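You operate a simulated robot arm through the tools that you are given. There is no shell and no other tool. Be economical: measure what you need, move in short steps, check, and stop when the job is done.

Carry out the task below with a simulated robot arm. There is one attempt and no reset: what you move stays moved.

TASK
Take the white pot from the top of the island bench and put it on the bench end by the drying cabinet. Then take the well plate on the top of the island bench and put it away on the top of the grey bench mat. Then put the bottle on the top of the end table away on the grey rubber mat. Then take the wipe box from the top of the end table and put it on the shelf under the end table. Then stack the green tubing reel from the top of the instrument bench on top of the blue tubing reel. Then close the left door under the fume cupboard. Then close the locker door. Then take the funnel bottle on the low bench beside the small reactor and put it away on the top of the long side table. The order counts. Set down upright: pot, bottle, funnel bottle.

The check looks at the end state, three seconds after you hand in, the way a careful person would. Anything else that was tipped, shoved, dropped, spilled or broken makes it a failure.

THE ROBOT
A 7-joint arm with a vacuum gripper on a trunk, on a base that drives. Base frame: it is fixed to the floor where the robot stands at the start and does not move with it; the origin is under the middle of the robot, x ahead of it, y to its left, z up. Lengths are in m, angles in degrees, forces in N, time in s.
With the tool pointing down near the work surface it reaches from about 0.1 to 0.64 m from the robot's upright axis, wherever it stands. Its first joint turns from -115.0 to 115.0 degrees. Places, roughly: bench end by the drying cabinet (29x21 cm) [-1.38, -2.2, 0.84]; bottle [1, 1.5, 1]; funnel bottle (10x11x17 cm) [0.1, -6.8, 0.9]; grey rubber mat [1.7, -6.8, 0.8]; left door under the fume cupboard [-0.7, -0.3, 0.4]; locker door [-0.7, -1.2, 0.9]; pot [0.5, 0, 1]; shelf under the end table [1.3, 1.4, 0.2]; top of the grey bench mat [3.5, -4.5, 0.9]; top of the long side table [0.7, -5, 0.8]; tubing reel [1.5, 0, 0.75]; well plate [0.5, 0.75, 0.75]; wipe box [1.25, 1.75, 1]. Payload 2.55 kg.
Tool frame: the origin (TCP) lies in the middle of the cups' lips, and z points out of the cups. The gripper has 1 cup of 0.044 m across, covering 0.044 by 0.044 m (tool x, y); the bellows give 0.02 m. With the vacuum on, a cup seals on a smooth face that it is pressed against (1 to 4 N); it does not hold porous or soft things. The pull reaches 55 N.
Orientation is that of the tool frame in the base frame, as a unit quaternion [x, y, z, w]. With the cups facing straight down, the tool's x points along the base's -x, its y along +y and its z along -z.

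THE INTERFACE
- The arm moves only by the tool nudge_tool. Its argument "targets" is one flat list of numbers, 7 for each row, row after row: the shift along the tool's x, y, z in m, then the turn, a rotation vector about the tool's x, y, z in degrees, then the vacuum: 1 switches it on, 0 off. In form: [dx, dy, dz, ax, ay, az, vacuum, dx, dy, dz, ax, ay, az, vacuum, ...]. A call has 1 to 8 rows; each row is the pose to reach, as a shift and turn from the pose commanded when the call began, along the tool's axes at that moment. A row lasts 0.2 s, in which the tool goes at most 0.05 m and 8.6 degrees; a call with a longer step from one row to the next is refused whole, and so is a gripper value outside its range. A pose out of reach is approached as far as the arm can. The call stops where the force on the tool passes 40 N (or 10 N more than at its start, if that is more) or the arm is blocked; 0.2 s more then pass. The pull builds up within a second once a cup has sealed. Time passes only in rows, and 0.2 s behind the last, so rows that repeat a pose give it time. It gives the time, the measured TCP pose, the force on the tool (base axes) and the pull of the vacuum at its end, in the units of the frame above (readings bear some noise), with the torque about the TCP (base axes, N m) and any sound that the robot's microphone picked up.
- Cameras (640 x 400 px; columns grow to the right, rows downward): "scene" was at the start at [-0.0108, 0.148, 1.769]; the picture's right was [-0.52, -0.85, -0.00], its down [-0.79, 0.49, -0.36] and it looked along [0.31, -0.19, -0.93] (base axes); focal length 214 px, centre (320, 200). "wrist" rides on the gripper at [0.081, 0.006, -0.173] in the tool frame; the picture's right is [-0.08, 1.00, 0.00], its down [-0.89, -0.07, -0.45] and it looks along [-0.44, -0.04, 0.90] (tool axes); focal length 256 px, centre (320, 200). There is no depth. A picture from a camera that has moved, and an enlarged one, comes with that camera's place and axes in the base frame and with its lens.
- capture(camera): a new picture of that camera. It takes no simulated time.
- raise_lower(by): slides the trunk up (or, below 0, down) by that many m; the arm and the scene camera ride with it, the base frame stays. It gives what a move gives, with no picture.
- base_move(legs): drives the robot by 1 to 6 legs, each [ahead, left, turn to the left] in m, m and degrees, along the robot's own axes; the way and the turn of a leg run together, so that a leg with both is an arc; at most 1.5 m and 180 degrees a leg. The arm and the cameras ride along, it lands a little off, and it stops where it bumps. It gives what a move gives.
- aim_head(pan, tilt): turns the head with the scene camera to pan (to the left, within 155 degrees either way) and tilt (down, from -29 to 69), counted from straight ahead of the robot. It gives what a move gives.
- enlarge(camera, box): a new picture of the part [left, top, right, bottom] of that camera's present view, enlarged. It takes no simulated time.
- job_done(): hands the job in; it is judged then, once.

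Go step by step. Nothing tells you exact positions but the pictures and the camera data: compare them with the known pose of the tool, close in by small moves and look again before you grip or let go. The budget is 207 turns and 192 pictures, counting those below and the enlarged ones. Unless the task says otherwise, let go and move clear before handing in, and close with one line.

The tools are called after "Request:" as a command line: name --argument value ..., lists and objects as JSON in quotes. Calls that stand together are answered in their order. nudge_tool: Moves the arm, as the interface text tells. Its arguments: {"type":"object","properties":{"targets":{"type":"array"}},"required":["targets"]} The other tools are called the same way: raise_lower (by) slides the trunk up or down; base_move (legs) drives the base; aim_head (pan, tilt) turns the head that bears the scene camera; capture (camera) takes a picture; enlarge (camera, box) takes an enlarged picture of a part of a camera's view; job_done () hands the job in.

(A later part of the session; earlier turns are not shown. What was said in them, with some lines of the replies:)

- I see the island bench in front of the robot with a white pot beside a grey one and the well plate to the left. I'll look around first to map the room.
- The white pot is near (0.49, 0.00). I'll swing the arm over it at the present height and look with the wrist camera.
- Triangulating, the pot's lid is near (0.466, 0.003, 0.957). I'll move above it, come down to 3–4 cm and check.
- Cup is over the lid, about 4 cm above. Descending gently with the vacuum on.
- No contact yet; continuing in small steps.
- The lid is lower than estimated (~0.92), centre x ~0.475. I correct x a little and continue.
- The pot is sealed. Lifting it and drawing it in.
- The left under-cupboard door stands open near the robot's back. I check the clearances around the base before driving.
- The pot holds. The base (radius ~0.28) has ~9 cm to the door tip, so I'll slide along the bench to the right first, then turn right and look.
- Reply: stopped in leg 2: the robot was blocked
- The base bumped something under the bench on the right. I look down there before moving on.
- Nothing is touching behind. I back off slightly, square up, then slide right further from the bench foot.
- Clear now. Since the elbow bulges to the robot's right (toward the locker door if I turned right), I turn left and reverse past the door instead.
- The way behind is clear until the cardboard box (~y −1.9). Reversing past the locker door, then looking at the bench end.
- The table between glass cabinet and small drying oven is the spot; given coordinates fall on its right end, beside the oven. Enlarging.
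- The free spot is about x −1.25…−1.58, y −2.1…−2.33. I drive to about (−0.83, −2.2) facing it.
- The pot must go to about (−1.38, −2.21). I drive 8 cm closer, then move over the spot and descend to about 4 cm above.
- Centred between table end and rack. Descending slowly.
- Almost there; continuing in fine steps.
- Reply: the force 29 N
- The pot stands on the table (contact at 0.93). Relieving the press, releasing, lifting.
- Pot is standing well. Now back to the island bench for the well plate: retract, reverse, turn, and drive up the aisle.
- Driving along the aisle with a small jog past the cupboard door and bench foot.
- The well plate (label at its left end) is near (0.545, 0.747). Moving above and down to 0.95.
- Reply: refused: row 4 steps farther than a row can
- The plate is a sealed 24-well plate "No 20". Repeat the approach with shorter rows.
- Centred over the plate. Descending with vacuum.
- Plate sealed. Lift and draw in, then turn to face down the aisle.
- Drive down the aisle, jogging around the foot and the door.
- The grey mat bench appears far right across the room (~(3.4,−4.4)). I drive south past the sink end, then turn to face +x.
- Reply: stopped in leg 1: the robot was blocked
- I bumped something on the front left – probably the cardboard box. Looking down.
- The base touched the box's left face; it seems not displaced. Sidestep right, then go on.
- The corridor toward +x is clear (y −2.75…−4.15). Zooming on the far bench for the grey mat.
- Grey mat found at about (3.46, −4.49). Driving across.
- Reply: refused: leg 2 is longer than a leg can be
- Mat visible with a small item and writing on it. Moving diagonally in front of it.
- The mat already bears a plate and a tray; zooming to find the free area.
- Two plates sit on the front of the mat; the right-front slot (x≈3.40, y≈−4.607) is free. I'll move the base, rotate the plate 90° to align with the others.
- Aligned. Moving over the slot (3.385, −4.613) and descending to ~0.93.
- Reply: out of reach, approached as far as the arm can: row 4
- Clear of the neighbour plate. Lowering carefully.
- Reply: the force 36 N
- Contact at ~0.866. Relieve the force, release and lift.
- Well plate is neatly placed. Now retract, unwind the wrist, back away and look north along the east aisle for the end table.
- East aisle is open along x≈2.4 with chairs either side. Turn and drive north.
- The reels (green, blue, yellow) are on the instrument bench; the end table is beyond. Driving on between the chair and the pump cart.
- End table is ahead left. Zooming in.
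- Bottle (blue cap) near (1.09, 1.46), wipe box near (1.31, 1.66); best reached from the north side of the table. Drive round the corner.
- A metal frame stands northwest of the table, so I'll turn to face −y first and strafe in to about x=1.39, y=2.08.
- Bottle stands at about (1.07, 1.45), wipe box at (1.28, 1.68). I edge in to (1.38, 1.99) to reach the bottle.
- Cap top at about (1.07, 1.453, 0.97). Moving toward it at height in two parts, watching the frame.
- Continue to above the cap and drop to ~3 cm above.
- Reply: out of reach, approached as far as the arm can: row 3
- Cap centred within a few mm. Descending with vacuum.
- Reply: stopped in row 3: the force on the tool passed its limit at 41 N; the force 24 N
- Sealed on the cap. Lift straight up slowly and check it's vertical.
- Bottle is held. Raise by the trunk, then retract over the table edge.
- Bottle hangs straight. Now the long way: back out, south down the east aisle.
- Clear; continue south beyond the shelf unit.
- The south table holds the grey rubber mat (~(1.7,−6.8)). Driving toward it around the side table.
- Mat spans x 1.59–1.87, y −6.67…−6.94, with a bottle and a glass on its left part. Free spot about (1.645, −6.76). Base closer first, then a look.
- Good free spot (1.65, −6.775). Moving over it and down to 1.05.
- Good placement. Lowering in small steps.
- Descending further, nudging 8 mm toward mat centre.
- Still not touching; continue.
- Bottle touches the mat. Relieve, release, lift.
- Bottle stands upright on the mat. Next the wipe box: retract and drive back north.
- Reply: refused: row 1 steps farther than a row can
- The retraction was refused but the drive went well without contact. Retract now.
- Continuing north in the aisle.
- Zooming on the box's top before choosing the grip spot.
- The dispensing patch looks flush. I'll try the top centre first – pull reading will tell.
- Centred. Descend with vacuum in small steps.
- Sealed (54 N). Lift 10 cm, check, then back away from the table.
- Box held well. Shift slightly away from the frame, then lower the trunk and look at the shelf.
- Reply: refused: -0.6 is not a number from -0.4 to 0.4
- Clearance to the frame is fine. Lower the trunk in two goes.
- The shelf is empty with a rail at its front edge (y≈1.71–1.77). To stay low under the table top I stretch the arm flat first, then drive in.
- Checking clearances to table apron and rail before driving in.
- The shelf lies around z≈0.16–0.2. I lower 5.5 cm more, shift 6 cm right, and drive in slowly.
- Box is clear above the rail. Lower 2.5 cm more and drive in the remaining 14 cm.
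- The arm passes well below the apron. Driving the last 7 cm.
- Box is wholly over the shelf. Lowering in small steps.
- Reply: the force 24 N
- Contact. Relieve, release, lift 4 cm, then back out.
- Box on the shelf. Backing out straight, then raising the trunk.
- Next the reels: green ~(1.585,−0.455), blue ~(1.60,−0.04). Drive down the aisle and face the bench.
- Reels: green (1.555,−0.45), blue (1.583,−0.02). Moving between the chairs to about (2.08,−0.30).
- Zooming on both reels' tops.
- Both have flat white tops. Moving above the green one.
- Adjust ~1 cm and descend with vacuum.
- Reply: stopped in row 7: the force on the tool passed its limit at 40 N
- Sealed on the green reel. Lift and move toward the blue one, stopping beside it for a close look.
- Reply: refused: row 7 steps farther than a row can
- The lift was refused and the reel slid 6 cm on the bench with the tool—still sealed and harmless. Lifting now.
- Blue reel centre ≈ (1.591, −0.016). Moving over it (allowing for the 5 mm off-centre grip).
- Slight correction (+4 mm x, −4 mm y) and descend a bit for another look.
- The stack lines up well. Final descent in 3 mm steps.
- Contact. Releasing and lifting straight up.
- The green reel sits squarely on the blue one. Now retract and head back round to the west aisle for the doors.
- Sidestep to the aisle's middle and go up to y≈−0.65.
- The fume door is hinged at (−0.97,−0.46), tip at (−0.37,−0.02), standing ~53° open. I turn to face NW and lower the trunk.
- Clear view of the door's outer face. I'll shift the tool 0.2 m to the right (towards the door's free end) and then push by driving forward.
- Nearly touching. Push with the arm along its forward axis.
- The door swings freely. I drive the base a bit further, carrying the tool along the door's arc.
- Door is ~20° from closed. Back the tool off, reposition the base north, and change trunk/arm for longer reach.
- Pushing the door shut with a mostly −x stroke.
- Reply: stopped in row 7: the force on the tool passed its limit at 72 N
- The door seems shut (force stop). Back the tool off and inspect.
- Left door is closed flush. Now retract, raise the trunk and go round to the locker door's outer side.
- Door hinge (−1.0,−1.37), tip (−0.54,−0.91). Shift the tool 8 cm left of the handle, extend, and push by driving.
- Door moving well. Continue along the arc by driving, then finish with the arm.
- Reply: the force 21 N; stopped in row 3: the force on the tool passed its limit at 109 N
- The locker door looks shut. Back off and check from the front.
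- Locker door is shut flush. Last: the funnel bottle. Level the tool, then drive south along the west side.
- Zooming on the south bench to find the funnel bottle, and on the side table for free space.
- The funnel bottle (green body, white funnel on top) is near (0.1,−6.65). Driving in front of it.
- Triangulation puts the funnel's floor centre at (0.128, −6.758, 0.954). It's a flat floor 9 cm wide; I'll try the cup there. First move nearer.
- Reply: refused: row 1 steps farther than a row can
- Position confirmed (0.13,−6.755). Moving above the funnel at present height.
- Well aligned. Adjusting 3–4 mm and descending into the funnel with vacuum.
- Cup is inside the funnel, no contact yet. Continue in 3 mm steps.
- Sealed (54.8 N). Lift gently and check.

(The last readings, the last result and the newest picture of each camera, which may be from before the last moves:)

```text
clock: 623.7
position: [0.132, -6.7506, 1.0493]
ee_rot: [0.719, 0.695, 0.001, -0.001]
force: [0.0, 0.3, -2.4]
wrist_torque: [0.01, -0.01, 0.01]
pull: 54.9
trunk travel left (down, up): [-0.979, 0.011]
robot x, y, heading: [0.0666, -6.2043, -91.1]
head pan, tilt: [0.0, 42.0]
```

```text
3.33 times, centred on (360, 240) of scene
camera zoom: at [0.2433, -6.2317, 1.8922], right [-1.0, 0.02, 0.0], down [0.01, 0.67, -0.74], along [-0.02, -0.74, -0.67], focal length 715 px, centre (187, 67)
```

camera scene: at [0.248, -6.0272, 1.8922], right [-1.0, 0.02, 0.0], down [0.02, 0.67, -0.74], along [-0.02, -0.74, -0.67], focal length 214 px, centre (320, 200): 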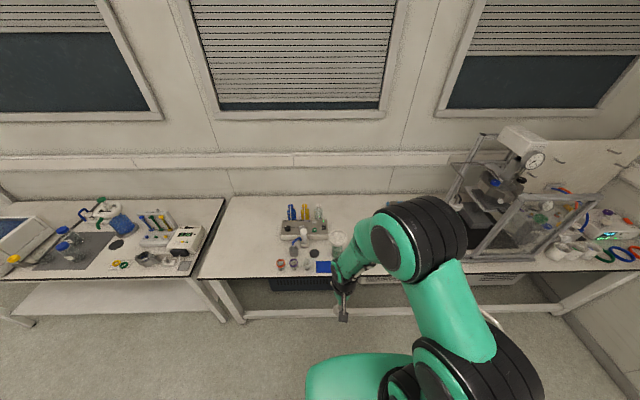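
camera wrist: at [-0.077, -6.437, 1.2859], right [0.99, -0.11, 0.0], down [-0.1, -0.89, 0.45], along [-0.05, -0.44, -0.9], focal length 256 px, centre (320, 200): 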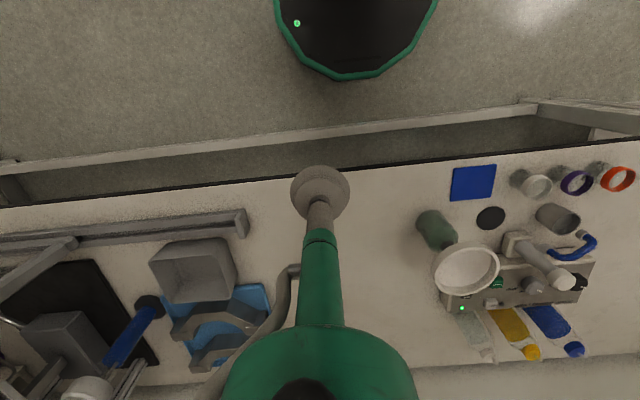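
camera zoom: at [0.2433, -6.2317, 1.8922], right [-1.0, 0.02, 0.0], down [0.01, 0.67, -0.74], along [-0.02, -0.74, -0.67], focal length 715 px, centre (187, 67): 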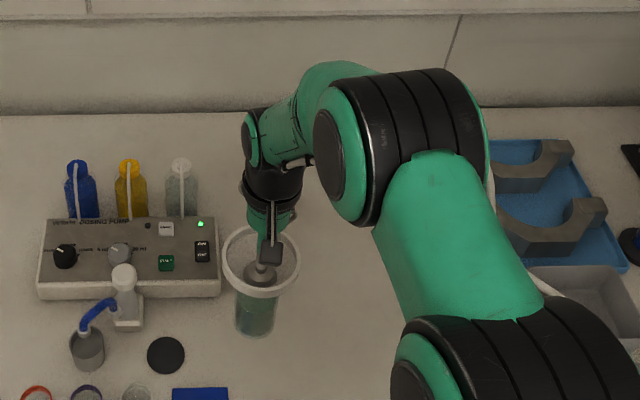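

Holding upright. Retract over the bench edge, back off, then survey the side table.

Request:
nudge_tool --targets '[0, 0, -0.02, 0, 0, 0, 1, 0.03, 0, -0.04, 0, 0, 0, 1, 0.06, 0, -0.06, 0, 0, 0, 1, 0.1, 0, -0.07, 0, 0, 0, 1, 0.14, 0, -0.08, 0, 0, 0, 1, 0.16, 0, -0.08, 0, 0, 0, 1]'

Request:
base_move --legs '[[-0.3, 0, 0]]'

Request:
aim_head --pan 150 --tilt 45

Request:
capture --camera "scene"

```text
clock: 625.1
position: [0.1371, -6.5918, 1.1276]
ee_rot: [0.719, 0.695, 0.0, 0.0]
force: [-0.7, 0.0, -2.4]
wrist_torque: [0.05, 0.0, 0.0]
pull: 55.1
trunk travel left (down, up): [-0.979, 0.011]
robot x, y, heading: [0.0701, -6.2036, -91.3]
head pan, tilt: [0.0, 42.0]
```

```text
clock: 627.2
position: [0.1443, -6.2893, 1.1285]
ee_rot: [0.72, 0.694, 0.0, -0.001]
force: [0.6, 0.7, -2.7]
wrist_torque: [0.03, 0.0, 0.01]
pull: 55.3
trunk travel left (down, up): [-0.979, 0.011]
robot x, y, heading: [0.0706, -5.8999, -91.4]
head pan, tilt: [0.0, 42.0]
```

```text
clock: 629.5
position: [0.144, -6.2893, 1.1283]
ee_rot: [0.72, 0.694, 0.001, 0.0]
force: [0.3, 0.8, -2.8]
wrist_torque: [0.0, 0.0, 0.0]
pull: 55.0
trunk travel left (down, up): [-0.979, 0.011]
robot x, y, heading: [0.071, -5.9028, -91.5]
head pan, tilt: [150.0, 45.0]
```

```text
33 pictures are left
camera scene: at [0.2946, -5.7752, 1.8879], right [0.85, -0.52, 0.0], down [-0.37, -0.6, -0.71], along [0.37, 0.6, -0.71], focal length 214 px, centre (320, 200)
```

scene: 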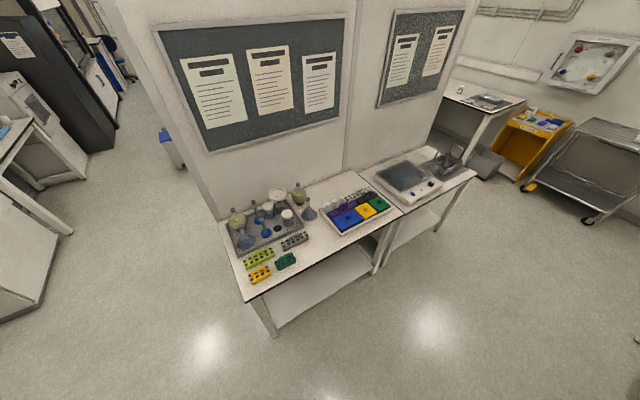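

Request:
enlarge --camera "scene" --box '[210, 170, 410, 310]'

```text
2.86 times, centred on (310, 240) of scene
camera zoom: at [0.2946, -5.7752, 1.8879], right [0.85, -0.52, 0.0], down [-0.37, -0.6, -0.71], along [0.37, 0.6, -0.71], focal length 613 px, centre (349, 86)
```

zoom: 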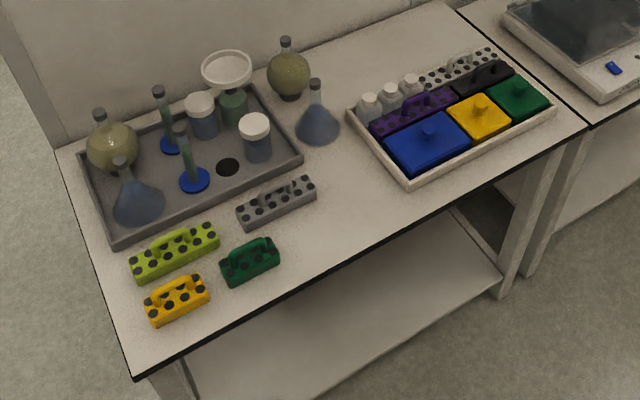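

Free spot on the side table: about (0.72, −5.11), between the grey rack, the flask and the block tray. Turn round and approach.

Request:
base_move --legs '[[0, 0, 91], [0, 0, 90.5], [0.12, -0.64, 0]]'

Request:
aim_head --pan 0 --tilt 48

Request:
capture --camera "scene"

Request:
capture --camera "wrist"

```text
clock: 640.9
position: [0.6186, -5.3885, 1.1274]
ee_rot: [0.711, -0.704, 0.0, 0.0]
force: [0.9, 0.2, -1.9]
wrist_torque: [0.01, -0.05, -0.01]
pull: 54.5
trunk travel left (down, up): [-0.979, 0.011]
robot x, y, heading: [0.7107, -5.7713, 91.0]
head pan, tilt: [150.0, 45.0]
```

```text
clock: 643.2
position: [0.6182, -5.387, 1.1284]
ee_rot: [0.711, -0.704, 0.0, 0.0]
force: [0.2, 0.2, -2.2]
wrist_torque: [-0.06, -0.03, 0.03]
pull: 55.3
trunk travel left (down, up): [-0.979, 0.011]
robot x, y, heading: [0.706, -5.7703, 91.4]
head pan, tilt: [0.0, 48.0]
```

```text
31 pictures are left
camera scene: at [0.532, -5.7556, 1.8837], right [1.0, 0.02, 0.0], down [0.02, -0.74, -0.67], along [-0.01, 0.67, -0.74], focal length 214 px, centre (320, 200)
```

scene: 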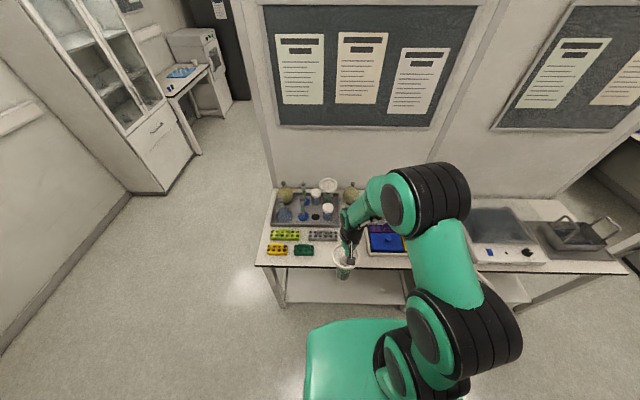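

```text
30 pictures are left
camera wrist: at [0.6116, -5.4657, 1.3014], right [-1.0, 0.07, 0.0], down [0.06, 0.89, 0.45], along [0.03, 0.44, -0.9], focal length 256 px, centre (320, 200)
```

wrist: 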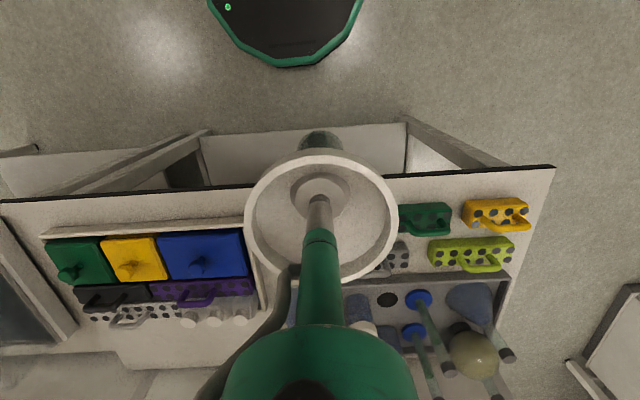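

Target (0.722, −5.12). Base 12 cm forward, then move the bottle over the spot.

Request:
base_move --legs '[[0.12, 0, 0]]'

Request:
nudge_tool --targets '[-0.03, -0.022, 0, 0, 0, 0, 1, -0.06, -0.044, 0, 0, 0, 0, 1, -0.09, -0.066, 0, 0, 0, 0, 1, -0.12, -0.088, 0, 0, 0, 0, 1, -0.146, -0.1056, 0, 0, 0, 0, 1, -0.146, -0.1056, 0, 0, 0, 0, 1]'

Request:
enlarge --camera "scene" --box '[260, 170, 460, 300]'

Request:
capture --camera "wrist"

```text
clock: 644.4
position: [0.6148, -5.2705, 1.1289]
ee_rot: [0.711, -0.704, 0.0, 0.0]
force: [0.3, 0.6, -2.7]
wrist_torque: [0.0, 0.01, 0.03]
pull: 55.2
trunk travel left (down, up): [-0.979, 0.011]
robot x, y, heading: [0.7025, -5.6539, 91.5]
head pan, tilt: [0.0, 48.0]
```

```text
clock: 645.8
position: [0.7169, -5.1242, 1.1291]
ee_rot: [0.711, -0.703, 0.001, 0.0]
force: [0.1, 0.4, -1.5]
wrist_torque: [-0.04, 0.0, 0.04]
pull: 55.3
trunk travel left (down, up): [-0.979, 0.011]
robot x, y, heading: [0.7031, -5.6556, 91.2]
head pan, tilt: [0.0, 48.0]
```

```text
3.08 times, centred on (360, 235) of scene
camera zoom: at [0.5289, -5.6404, 1.8837], right [1.0, 0.02, 0.0], down [0.02, -0.74, -0.67], along [-0.02, 0.67, -0.74], focal length 660 px, centre (197, 92)
```

zoom: 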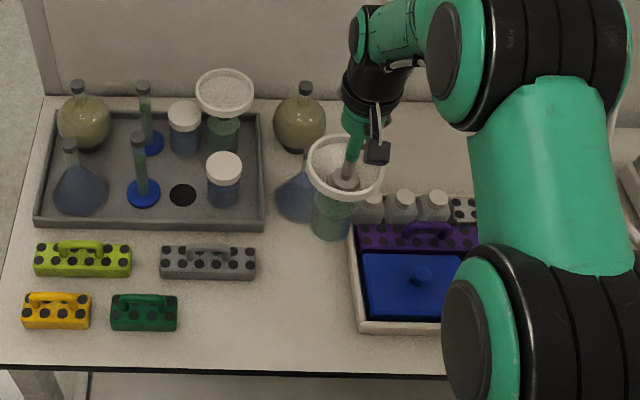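

```text
28 pictures are left
camera wrist: at [0.7106, -5.2019, 1.3022], right [-1.0, 0.07, 0.0], down [0.06, 0.89, 0.45], along [0.03, 0.44, -0.9], focal length 256 px, centre (320, 200)
```

wrist: 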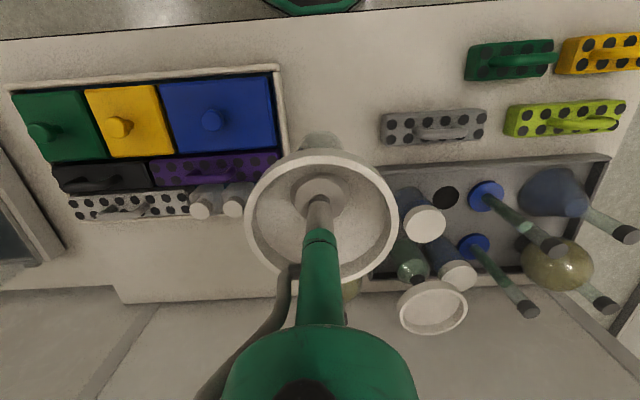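

Spot below is clear (the blue flask stands ~17 cm behind). Lowering.

Request:
nudge_tool --targets '[0, 0, 0.03, 0, 0, 0, 1, 0, 0, 0.06, 0, 0, 0, 1, 0, 0, 0.09, 0, 0, 0, 1, 0, 0, 0.115, 0, 0, 0, 1, 0, 0, 0.135, 0, 0, 0, 1, 0, 0, 0.145, 0, 0, 0, 1, 0, 0, 0.145, 0, 0, 0, 1]'

Request:
enlarge --camera "scene" --box '[300, 190, 420, 280]'

```text
clock: 647.4
position: [0.7174, -5.1227, 0.9841]
ee_rot: [0.711, -0.703, -0.001, -0.001]
force: [0.6, -0.7, 6.9]
wrist_torque: [0.27, -0.04, -0.03]
pull: 55.1
trunk travel left (down, up): [-0.979, 0.011]
robot x, y, heading: [0.7028, -5.656, 91.6]
head pan, tilt: [0.0, 48.0]
```

```text
4.44 times, centred on (360, 235) of scene
camera zoom: at [0.5295, -5.6405, 1.8839], right [1.0, 0.02, 0.0], down [0.02, -0.74, -0.67], along [-0.02, 0.67, -0.74], focal length 953 px, centre (142, 44)
```

zoom: 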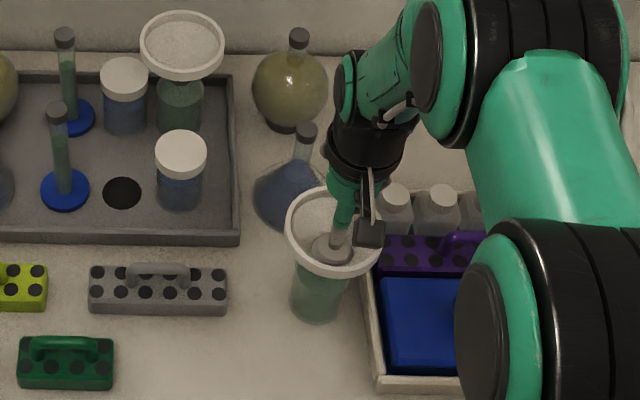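

Contact (7 N) at a height consistent with this table (~0.835). Quick check at the base before letting go.

Request:
nudge_tool --targets '[0, 0, 0.001, 0, 0, 0, 1, 0, 0, 0.002, 0, 0, 0, 1, 0, 0, 0.002, 0, 0, 0, 1]'

Request:
enlarge --camera "scene" --box '[335, 225, 385, 270]'

```text
clock: 648.2
position: [0.7169, -5.1237, 0.9825]
ee_rot: [0.712, -0.703, -0.001, -0.001]
force: [-1.7, -1.2, 14.1]
wrist_torque: [0.54, 0.05, 0.05]
pull: 55.1
trunk travel left (down, up): [-0.979, 0.011]
robot x, y, heading: [0.7037, -5.6532, 91.1]
head pan, tilt: [0.0, 48.0]
```

```text
8.89 times, centred on (360, 248) of scene
camera zoom: at [0.529, -5.642, 1.8838], right [1.0, 0.02, 0.0], down [0.02, -0.74, -0.67], along [-0.02, 0.67, -0.74], focal length 1906 px, centre (-36, -222)
```

zoom: 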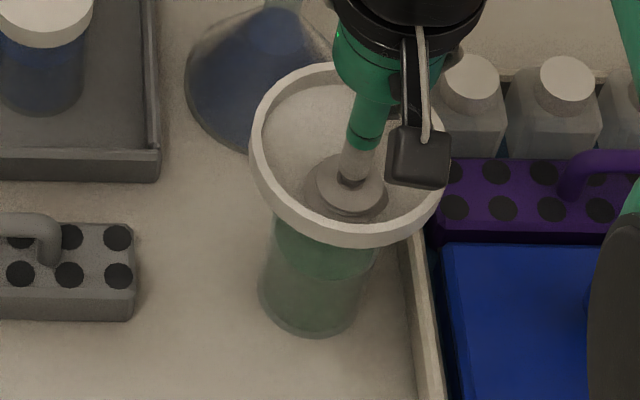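

Base stands free on the table with clear gaps. Releasing and lifting straight up.

Request:
nudge_tool --targets '[0, 0, -0.001, 0, 0, 0, 1, 0, 0, -0.001, 0, 0, 0, 0, 0, 0, -0.001, 0, 0, 0, 0, 0, 0, -0.001, 0, 0, 0, 0, 0, 0, -0.006, 0, 0, 0, 0, 0, 0, -0.02, 0, 0, 0, 0, 0, 0, -0.05, 0, 0, 0, 0, 0, 0, -0.095, 0, 0, 0, 0]'

Request:
enlarge --camera "scene" --box '[300, 190, 420, 280]'

```text
clock: 650.0
position: [0.7179, -5.1247, 1.076]
ee_rot: [0.711, -0.704, 0.001, 0.001]
force: [0.7, 0.9, -0.2]
wrist_torque: [0.05, 0.03, -0.01]
pull: 0.0
trunk travel left (down, up): [-0.979, 0.011]
robot x, y, heading: [0.7009, -5.6537, 91.3]
head pan, tilt: [0.0, 48.0]
```

```text
4.44 times, centred on (360, 235) of scene
camera zoom: at [0.5292, -5.6411, 1.8836], right [1.0, 0.02, 0.0], down [0.02, -0.74, -0.67], along [-0.02, 0.67, -0.74], focal length 953 px, centre (142, 44)
```

zoom: 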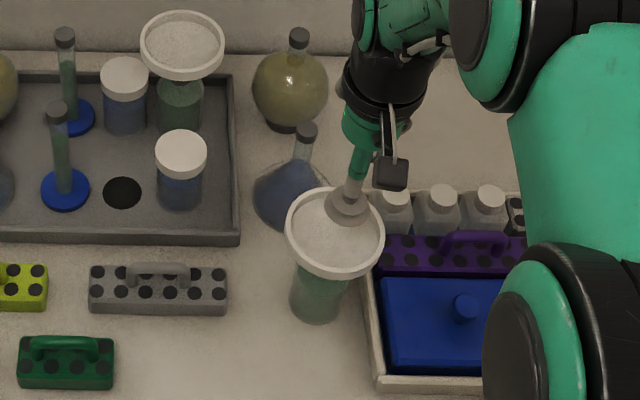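

The funnel bottle stands upright. Retracting clear and backing off.

Request:
nudge_tool --targets '[0.04, 0, -0.02, 0, 0, 0, 0, 0.08, 0, -0.04, 0, 0, 0, 0, 0.12, 0, -0.06, 0, 0, 0, 0, 0.16, 0, -0.06, 0, 0, 0, 0]'

Request:
base_move --legs '[[-0.2, 0, 0]]'

Request:
capture --camera "scene"

```text
clock: 651.0
position: [0.7201, -5.2833, 1.1364]
ee_rot: [0.711, -0.703, 0.0, -0.001]
force: [-0.5, -0.2, 0.6]
wrist_torque: [0.05, 0.04, 0.02]
pull: 0.0
trunk travel left (down, up): [-0.979, 0.011]
robot x, y, heading: [0.7027, -5.655, 91.4]
head pan, tilt: [0.0, 48.0]
```

```text
clock: 652.6
position: [0.7253, -5.4859, 1.1353]
ee_rot: [0.711, -0.704, 0.0, 0.0]
force: [-0.3, -0.3, 0.4]
wrist_torque: [0.01, 0.0, 0.01]
pull: 0.2
trunk travel left (down, up): [-0.979, 0.011]
robot x, y, heading: [0.7116, -5.8555, 91.0]
head pan, tilt: [0.0, 48.0]
```

```text
24 pictures are left
camera scene: at [0.5342, -5.8424, 1.8837], right [1.0, 0.02, 0.0], down [0.02, -0.74, -0.67], along [-0.01, 0.67, -0.74], focal length 214 px, centre (320, 200)
```

scene: 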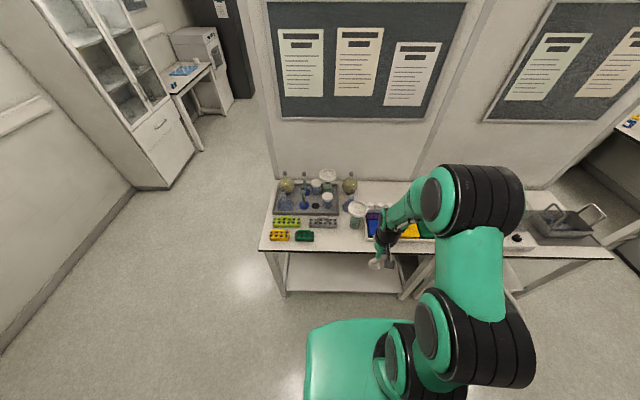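

All eight steps have been carried out in order and the robot is clear of everything, so I'm handing in.

Request:
job_done

```text
The job is handed in.
```

All eight steps are done in order and handed in: the pot, bottle and funnel bottle were upright when I let go, and both doors looked shut flush. Along the way the base bumped the cardboard box by the island bench once and something under that bench once, neither visibly moved, and I dragged the green reel about 6 cm along its bench before lifting it.
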